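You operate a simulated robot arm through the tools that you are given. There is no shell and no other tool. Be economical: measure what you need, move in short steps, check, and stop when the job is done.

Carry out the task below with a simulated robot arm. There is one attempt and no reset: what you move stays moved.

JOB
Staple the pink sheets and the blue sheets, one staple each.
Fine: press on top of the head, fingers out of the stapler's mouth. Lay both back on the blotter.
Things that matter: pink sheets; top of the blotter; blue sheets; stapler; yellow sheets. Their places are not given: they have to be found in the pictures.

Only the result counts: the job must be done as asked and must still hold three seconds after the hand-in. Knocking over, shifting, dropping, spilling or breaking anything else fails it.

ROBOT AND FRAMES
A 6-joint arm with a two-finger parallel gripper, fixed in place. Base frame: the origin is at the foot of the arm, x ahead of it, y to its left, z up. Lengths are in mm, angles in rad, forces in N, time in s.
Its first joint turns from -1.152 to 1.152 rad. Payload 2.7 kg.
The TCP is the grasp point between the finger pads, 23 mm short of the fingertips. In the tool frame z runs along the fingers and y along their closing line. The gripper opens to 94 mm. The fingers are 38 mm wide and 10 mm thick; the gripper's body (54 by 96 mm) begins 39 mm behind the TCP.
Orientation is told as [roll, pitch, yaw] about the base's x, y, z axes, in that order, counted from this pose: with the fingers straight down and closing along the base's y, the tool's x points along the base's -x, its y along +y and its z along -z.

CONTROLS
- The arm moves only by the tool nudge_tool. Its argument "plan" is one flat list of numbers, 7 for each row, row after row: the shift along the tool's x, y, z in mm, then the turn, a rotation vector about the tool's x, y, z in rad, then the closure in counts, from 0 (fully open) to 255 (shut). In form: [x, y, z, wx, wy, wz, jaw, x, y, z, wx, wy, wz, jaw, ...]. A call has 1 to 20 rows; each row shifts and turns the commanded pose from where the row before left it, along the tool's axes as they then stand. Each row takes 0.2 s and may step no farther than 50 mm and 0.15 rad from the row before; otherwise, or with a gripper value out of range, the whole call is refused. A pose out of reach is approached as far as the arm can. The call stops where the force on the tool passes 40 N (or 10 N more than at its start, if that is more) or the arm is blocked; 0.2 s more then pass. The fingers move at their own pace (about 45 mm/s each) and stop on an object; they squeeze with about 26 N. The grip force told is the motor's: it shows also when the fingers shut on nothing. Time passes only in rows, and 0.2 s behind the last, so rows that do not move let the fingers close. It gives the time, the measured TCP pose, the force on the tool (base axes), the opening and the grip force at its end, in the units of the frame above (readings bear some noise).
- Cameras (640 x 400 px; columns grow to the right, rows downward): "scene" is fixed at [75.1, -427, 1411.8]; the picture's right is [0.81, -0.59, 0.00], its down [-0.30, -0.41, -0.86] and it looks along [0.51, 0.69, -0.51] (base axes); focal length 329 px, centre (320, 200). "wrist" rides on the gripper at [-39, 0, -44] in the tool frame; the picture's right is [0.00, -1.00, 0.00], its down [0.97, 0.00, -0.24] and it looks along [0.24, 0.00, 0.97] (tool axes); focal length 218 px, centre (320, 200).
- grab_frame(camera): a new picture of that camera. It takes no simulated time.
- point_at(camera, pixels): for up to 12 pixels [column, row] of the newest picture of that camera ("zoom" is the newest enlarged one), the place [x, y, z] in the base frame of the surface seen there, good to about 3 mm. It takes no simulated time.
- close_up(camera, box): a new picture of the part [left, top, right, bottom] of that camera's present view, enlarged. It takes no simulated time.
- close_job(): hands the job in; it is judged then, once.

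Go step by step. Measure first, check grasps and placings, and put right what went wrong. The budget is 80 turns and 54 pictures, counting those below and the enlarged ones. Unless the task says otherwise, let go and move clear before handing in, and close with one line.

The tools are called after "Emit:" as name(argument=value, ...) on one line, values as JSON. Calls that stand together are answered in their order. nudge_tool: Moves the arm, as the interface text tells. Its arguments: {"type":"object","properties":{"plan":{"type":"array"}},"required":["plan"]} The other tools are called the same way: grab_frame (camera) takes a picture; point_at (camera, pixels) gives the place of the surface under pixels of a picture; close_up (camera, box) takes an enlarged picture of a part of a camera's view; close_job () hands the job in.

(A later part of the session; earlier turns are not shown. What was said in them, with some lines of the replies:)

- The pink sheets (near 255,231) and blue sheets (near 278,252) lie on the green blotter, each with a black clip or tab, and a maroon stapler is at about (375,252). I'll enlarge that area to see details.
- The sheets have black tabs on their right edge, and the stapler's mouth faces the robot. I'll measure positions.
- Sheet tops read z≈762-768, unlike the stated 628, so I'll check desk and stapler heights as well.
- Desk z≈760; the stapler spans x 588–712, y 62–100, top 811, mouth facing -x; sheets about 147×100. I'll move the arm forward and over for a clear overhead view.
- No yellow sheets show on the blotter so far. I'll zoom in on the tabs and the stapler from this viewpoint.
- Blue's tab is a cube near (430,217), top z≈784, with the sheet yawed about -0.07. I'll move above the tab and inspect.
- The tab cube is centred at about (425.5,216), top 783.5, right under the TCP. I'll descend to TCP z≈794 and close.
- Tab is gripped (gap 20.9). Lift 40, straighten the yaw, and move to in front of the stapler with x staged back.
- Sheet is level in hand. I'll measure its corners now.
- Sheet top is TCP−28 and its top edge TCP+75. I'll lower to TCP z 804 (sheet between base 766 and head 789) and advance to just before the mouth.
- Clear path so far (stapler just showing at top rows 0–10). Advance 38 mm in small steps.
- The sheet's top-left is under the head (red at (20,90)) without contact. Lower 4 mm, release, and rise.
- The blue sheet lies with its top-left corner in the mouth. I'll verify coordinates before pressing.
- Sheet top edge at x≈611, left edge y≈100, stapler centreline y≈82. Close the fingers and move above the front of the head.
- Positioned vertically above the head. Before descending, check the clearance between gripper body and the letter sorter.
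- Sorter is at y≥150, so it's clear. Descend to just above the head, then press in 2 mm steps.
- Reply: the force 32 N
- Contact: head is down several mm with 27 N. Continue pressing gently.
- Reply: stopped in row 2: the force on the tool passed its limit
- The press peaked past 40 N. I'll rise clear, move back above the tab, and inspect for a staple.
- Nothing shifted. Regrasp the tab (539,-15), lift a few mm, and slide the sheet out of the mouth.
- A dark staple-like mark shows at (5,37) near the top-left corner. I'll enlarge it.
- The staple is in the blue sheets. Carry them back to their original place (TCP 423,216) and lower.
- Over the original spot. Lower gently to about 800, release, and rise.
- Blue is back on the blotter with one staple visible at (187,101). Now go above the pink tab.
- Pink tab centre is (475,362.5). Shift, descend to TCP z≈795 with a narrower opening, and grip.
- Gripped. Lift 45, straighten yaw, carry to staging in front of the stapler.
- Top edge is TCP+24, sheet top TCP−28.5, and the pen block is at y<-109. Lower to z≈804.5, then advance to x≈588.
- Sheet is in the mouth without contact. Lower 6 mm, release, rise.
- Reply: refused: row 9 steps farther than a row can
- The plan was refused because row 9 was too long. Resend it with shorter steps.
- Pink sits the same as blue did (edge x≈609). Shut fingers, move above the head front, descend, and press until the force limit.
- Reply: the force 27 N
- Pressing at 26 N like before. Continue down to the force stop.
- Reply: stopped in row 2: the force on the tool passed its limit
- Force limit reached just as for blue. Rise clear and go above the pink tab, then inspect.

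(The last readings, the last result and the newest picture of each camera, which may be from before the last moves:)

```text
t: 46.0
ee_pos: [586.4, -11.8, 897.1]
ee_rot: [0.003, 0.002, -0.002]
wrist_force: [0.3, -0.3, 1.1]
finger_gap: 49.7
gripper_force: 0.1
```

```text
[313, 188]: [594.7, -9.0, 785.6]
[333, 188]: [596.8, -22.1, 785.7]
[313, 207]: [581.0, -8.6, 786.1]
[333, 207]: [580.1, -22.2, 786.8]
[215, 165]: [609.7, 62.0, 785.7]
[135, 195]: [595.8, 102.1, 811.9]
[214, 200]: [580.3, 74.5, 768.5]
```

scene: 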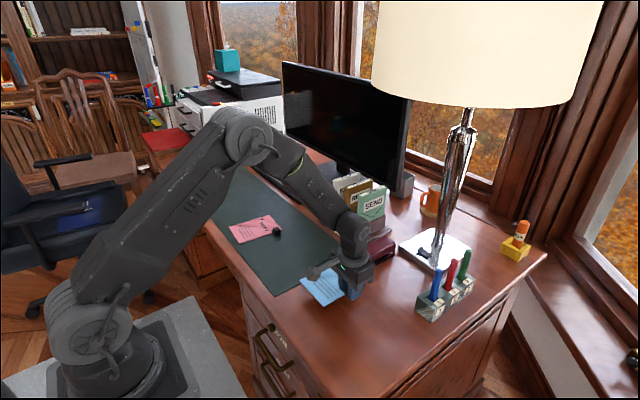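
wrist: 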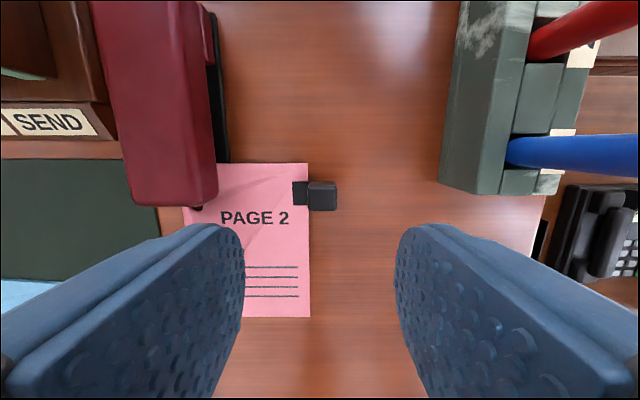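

Tab centre (588,-15), top 786. Grip it, lift slightly, and slide out.

Emit:
nudge_tool(plan=[-1, -3, 40, 0, 0, 0, 120, 0, 0, 35, 0, 0, 0, 120, 0, 0, 22, 0, 0, 0, 120, 0, 0, 0, 0, 0, 0, 255, 0, 0, 0, 0, 0, 0, 255, 0, 0, 0, 0, 0, 0, 255, 0, 0, 0, 0, 0, 0, 255, 0, 0, -2, 0, 0, 0, 255, 0, 0, -2, 0, 0, 0, 255, 10, 0, 0, 0, 0, 0, 255, 15, 0, 0, 0, 0, 0, 255, 20, 0, 0, 0, 0, 0, 255, 20, 0, 0, 0, 0, 0, 255, 20, 0, -10, 0, 0, 0, 255, 0, 0, 0, 0, 0, 0, 255])

Emit:
grab_frame(camera="wrist")

```text
t: 49.2
ee_pos: [501.6, -17.0, 814.0]
ee_rot: [0.003, 0.004, 0.001]
wrist_force: [0.3, -0.7, -0.3]
finger_gap: 20.8
gripper_force: 25.5
```

```text
15 pictures are left
```

wrist: 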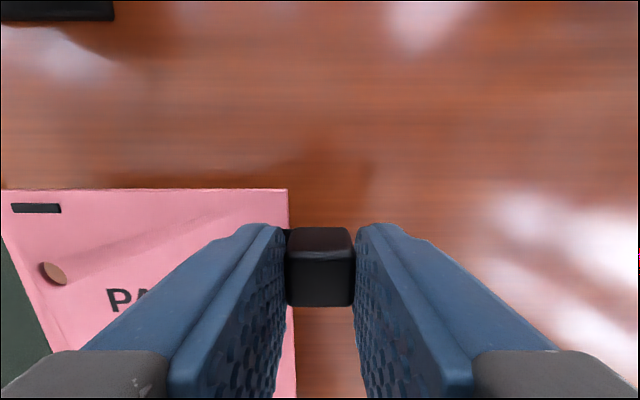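

The pink sheets carry one staple at (35,208). Lift and carry back to their original spot.

Emit:
nudge_tool(plan=[0, 0, -30, 0, 0, 0, 255, 2, 35, -8, 0, 0, 0, 255, 3, 40, 0, 0, 0, 0, 255, 3, 40, 0, 0, 0, 0, 255, 3, 40, 0, 0, 0, 0, 255, 3, 40, 0, 0, 0, 0, 255, 3, 40, 0, 0, 0, 0, 255, 3, 40, 0, 0, 0, 0, 255, 3, 40, 0, 0, 0, 0, 255, 3, 40, 0, 0, 0, 0, 255, 0, 23, 0, 0, 0, 0, 255, 0, 0, 0, 0, 0, 0.098, 255, 0, 0, 0, 0, 0, 0, 255, 0, 0, 0, 0, 0, 0, 255])

Emit:
grab_frame(camera="wrist")

```text
t: 52.2
ee_pos: [475.7, 360.0, 852.8]
ee_rot: [0.002, 0.002, -0.098]
wrist_force: [-0.3, 0.1, -0.2]
finger_gap: 20.7
gripper_force: 25.9
```

```text
14 pictures are left
```

wrist: 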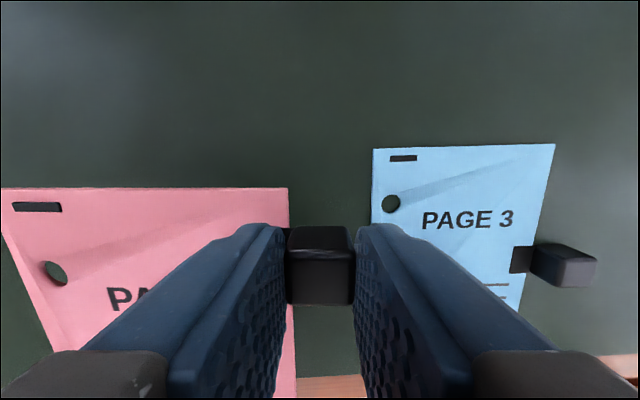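

Check the pink sheet's height before lowering.

Emit:
point_at(camera="wrist", pixels=[[150, 210], [250, 200], [40, 320], [100, 250], [280, 192], [600, 100]])

```text
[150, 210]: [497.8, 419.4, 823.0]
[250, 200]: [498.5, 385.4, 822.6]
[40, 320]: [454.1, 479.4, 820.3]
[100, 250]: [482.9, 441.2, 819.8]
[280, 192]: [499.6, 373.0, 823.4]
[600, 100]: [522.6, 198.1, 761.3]
```

Sheet top 822, resting height 765. Lower about 55, release narrowly, and rise.

Emit:
nudge_tool(plan=[0, 0, 25, 0, 0, 0, 255, 0, 0, 20, 0, 0, 0, 255, 0, 0, 7, 0, 0, 0, 255, 0, 0, 2, 0, 0, 0, 255, 0, 0, 1, 0, 0, 0, 255, 0, 0, 0, 0, 0, 0, 255, 0, 0, 0, 0, 0, 0, 150, 0, 0, 0, 0, 0, 0, 150, 0, 0, 0, 0, 0, 0, 150, 0, 0, -20, 0, 0, 0, 150, 0, 0, -40, 0, 0, 0, 150, 0, 0, -40, 0, 0, 0, 150, 0, 0, -40, 0, 0, 0, 150, 0, -40, -20, 0, 0, 0, 150, 20, -40, 0, 0, 0, 0, 150, 30, -30, 0, 0, 0, 0, 150, 0, 0, 0, 0, 0, 0, 150])

Emit:
grab_frame(camera="wrist")

Emit:
grab_frame(camera="scene")

```text
t: 55.8
ee_pos: [414.4, 259.0, 956.8]
ee_rot: [0.002, 0.004, -0.096]
wrist_force: [-0.4, 0.2, -0.5]
finger_gap: 38.7
gripper_force: 0.0
```

```text
13 pictures are left
```

wrist: 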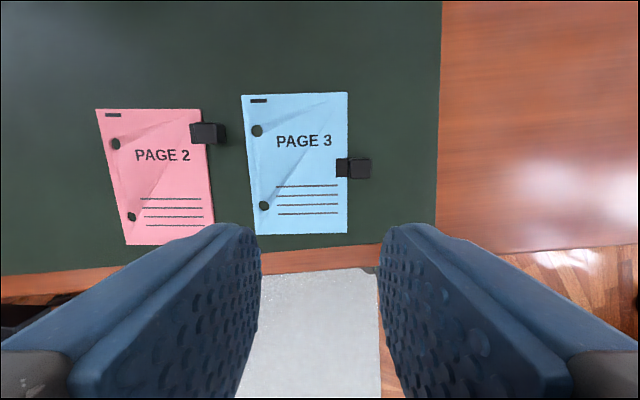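

```text
12 pictures are left
```

scene: 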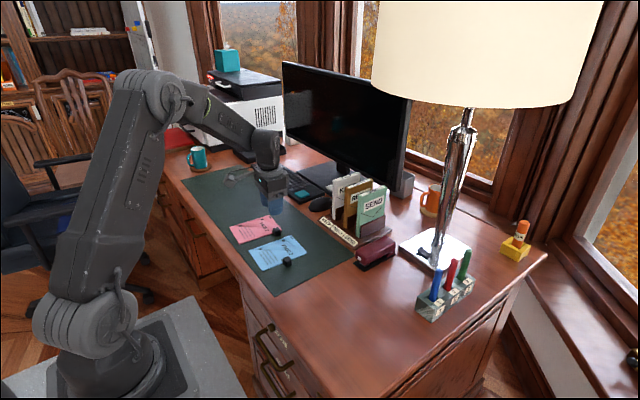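

Both sets are back on the blotter, flat, with one staple each at (112,115) and (258,101); the stapler is in place and the arm is clear. Handing in.

Emit:
close_job()

```text
The job is handed in.
```

The pink and blue sheets each have one staple in the top-left corner and are back in their original places on the blotter. I pressed on top of the stapler's head both times and kept the fingers out of its mouth. No yellow sheets showed up in any picture, so none were touched.
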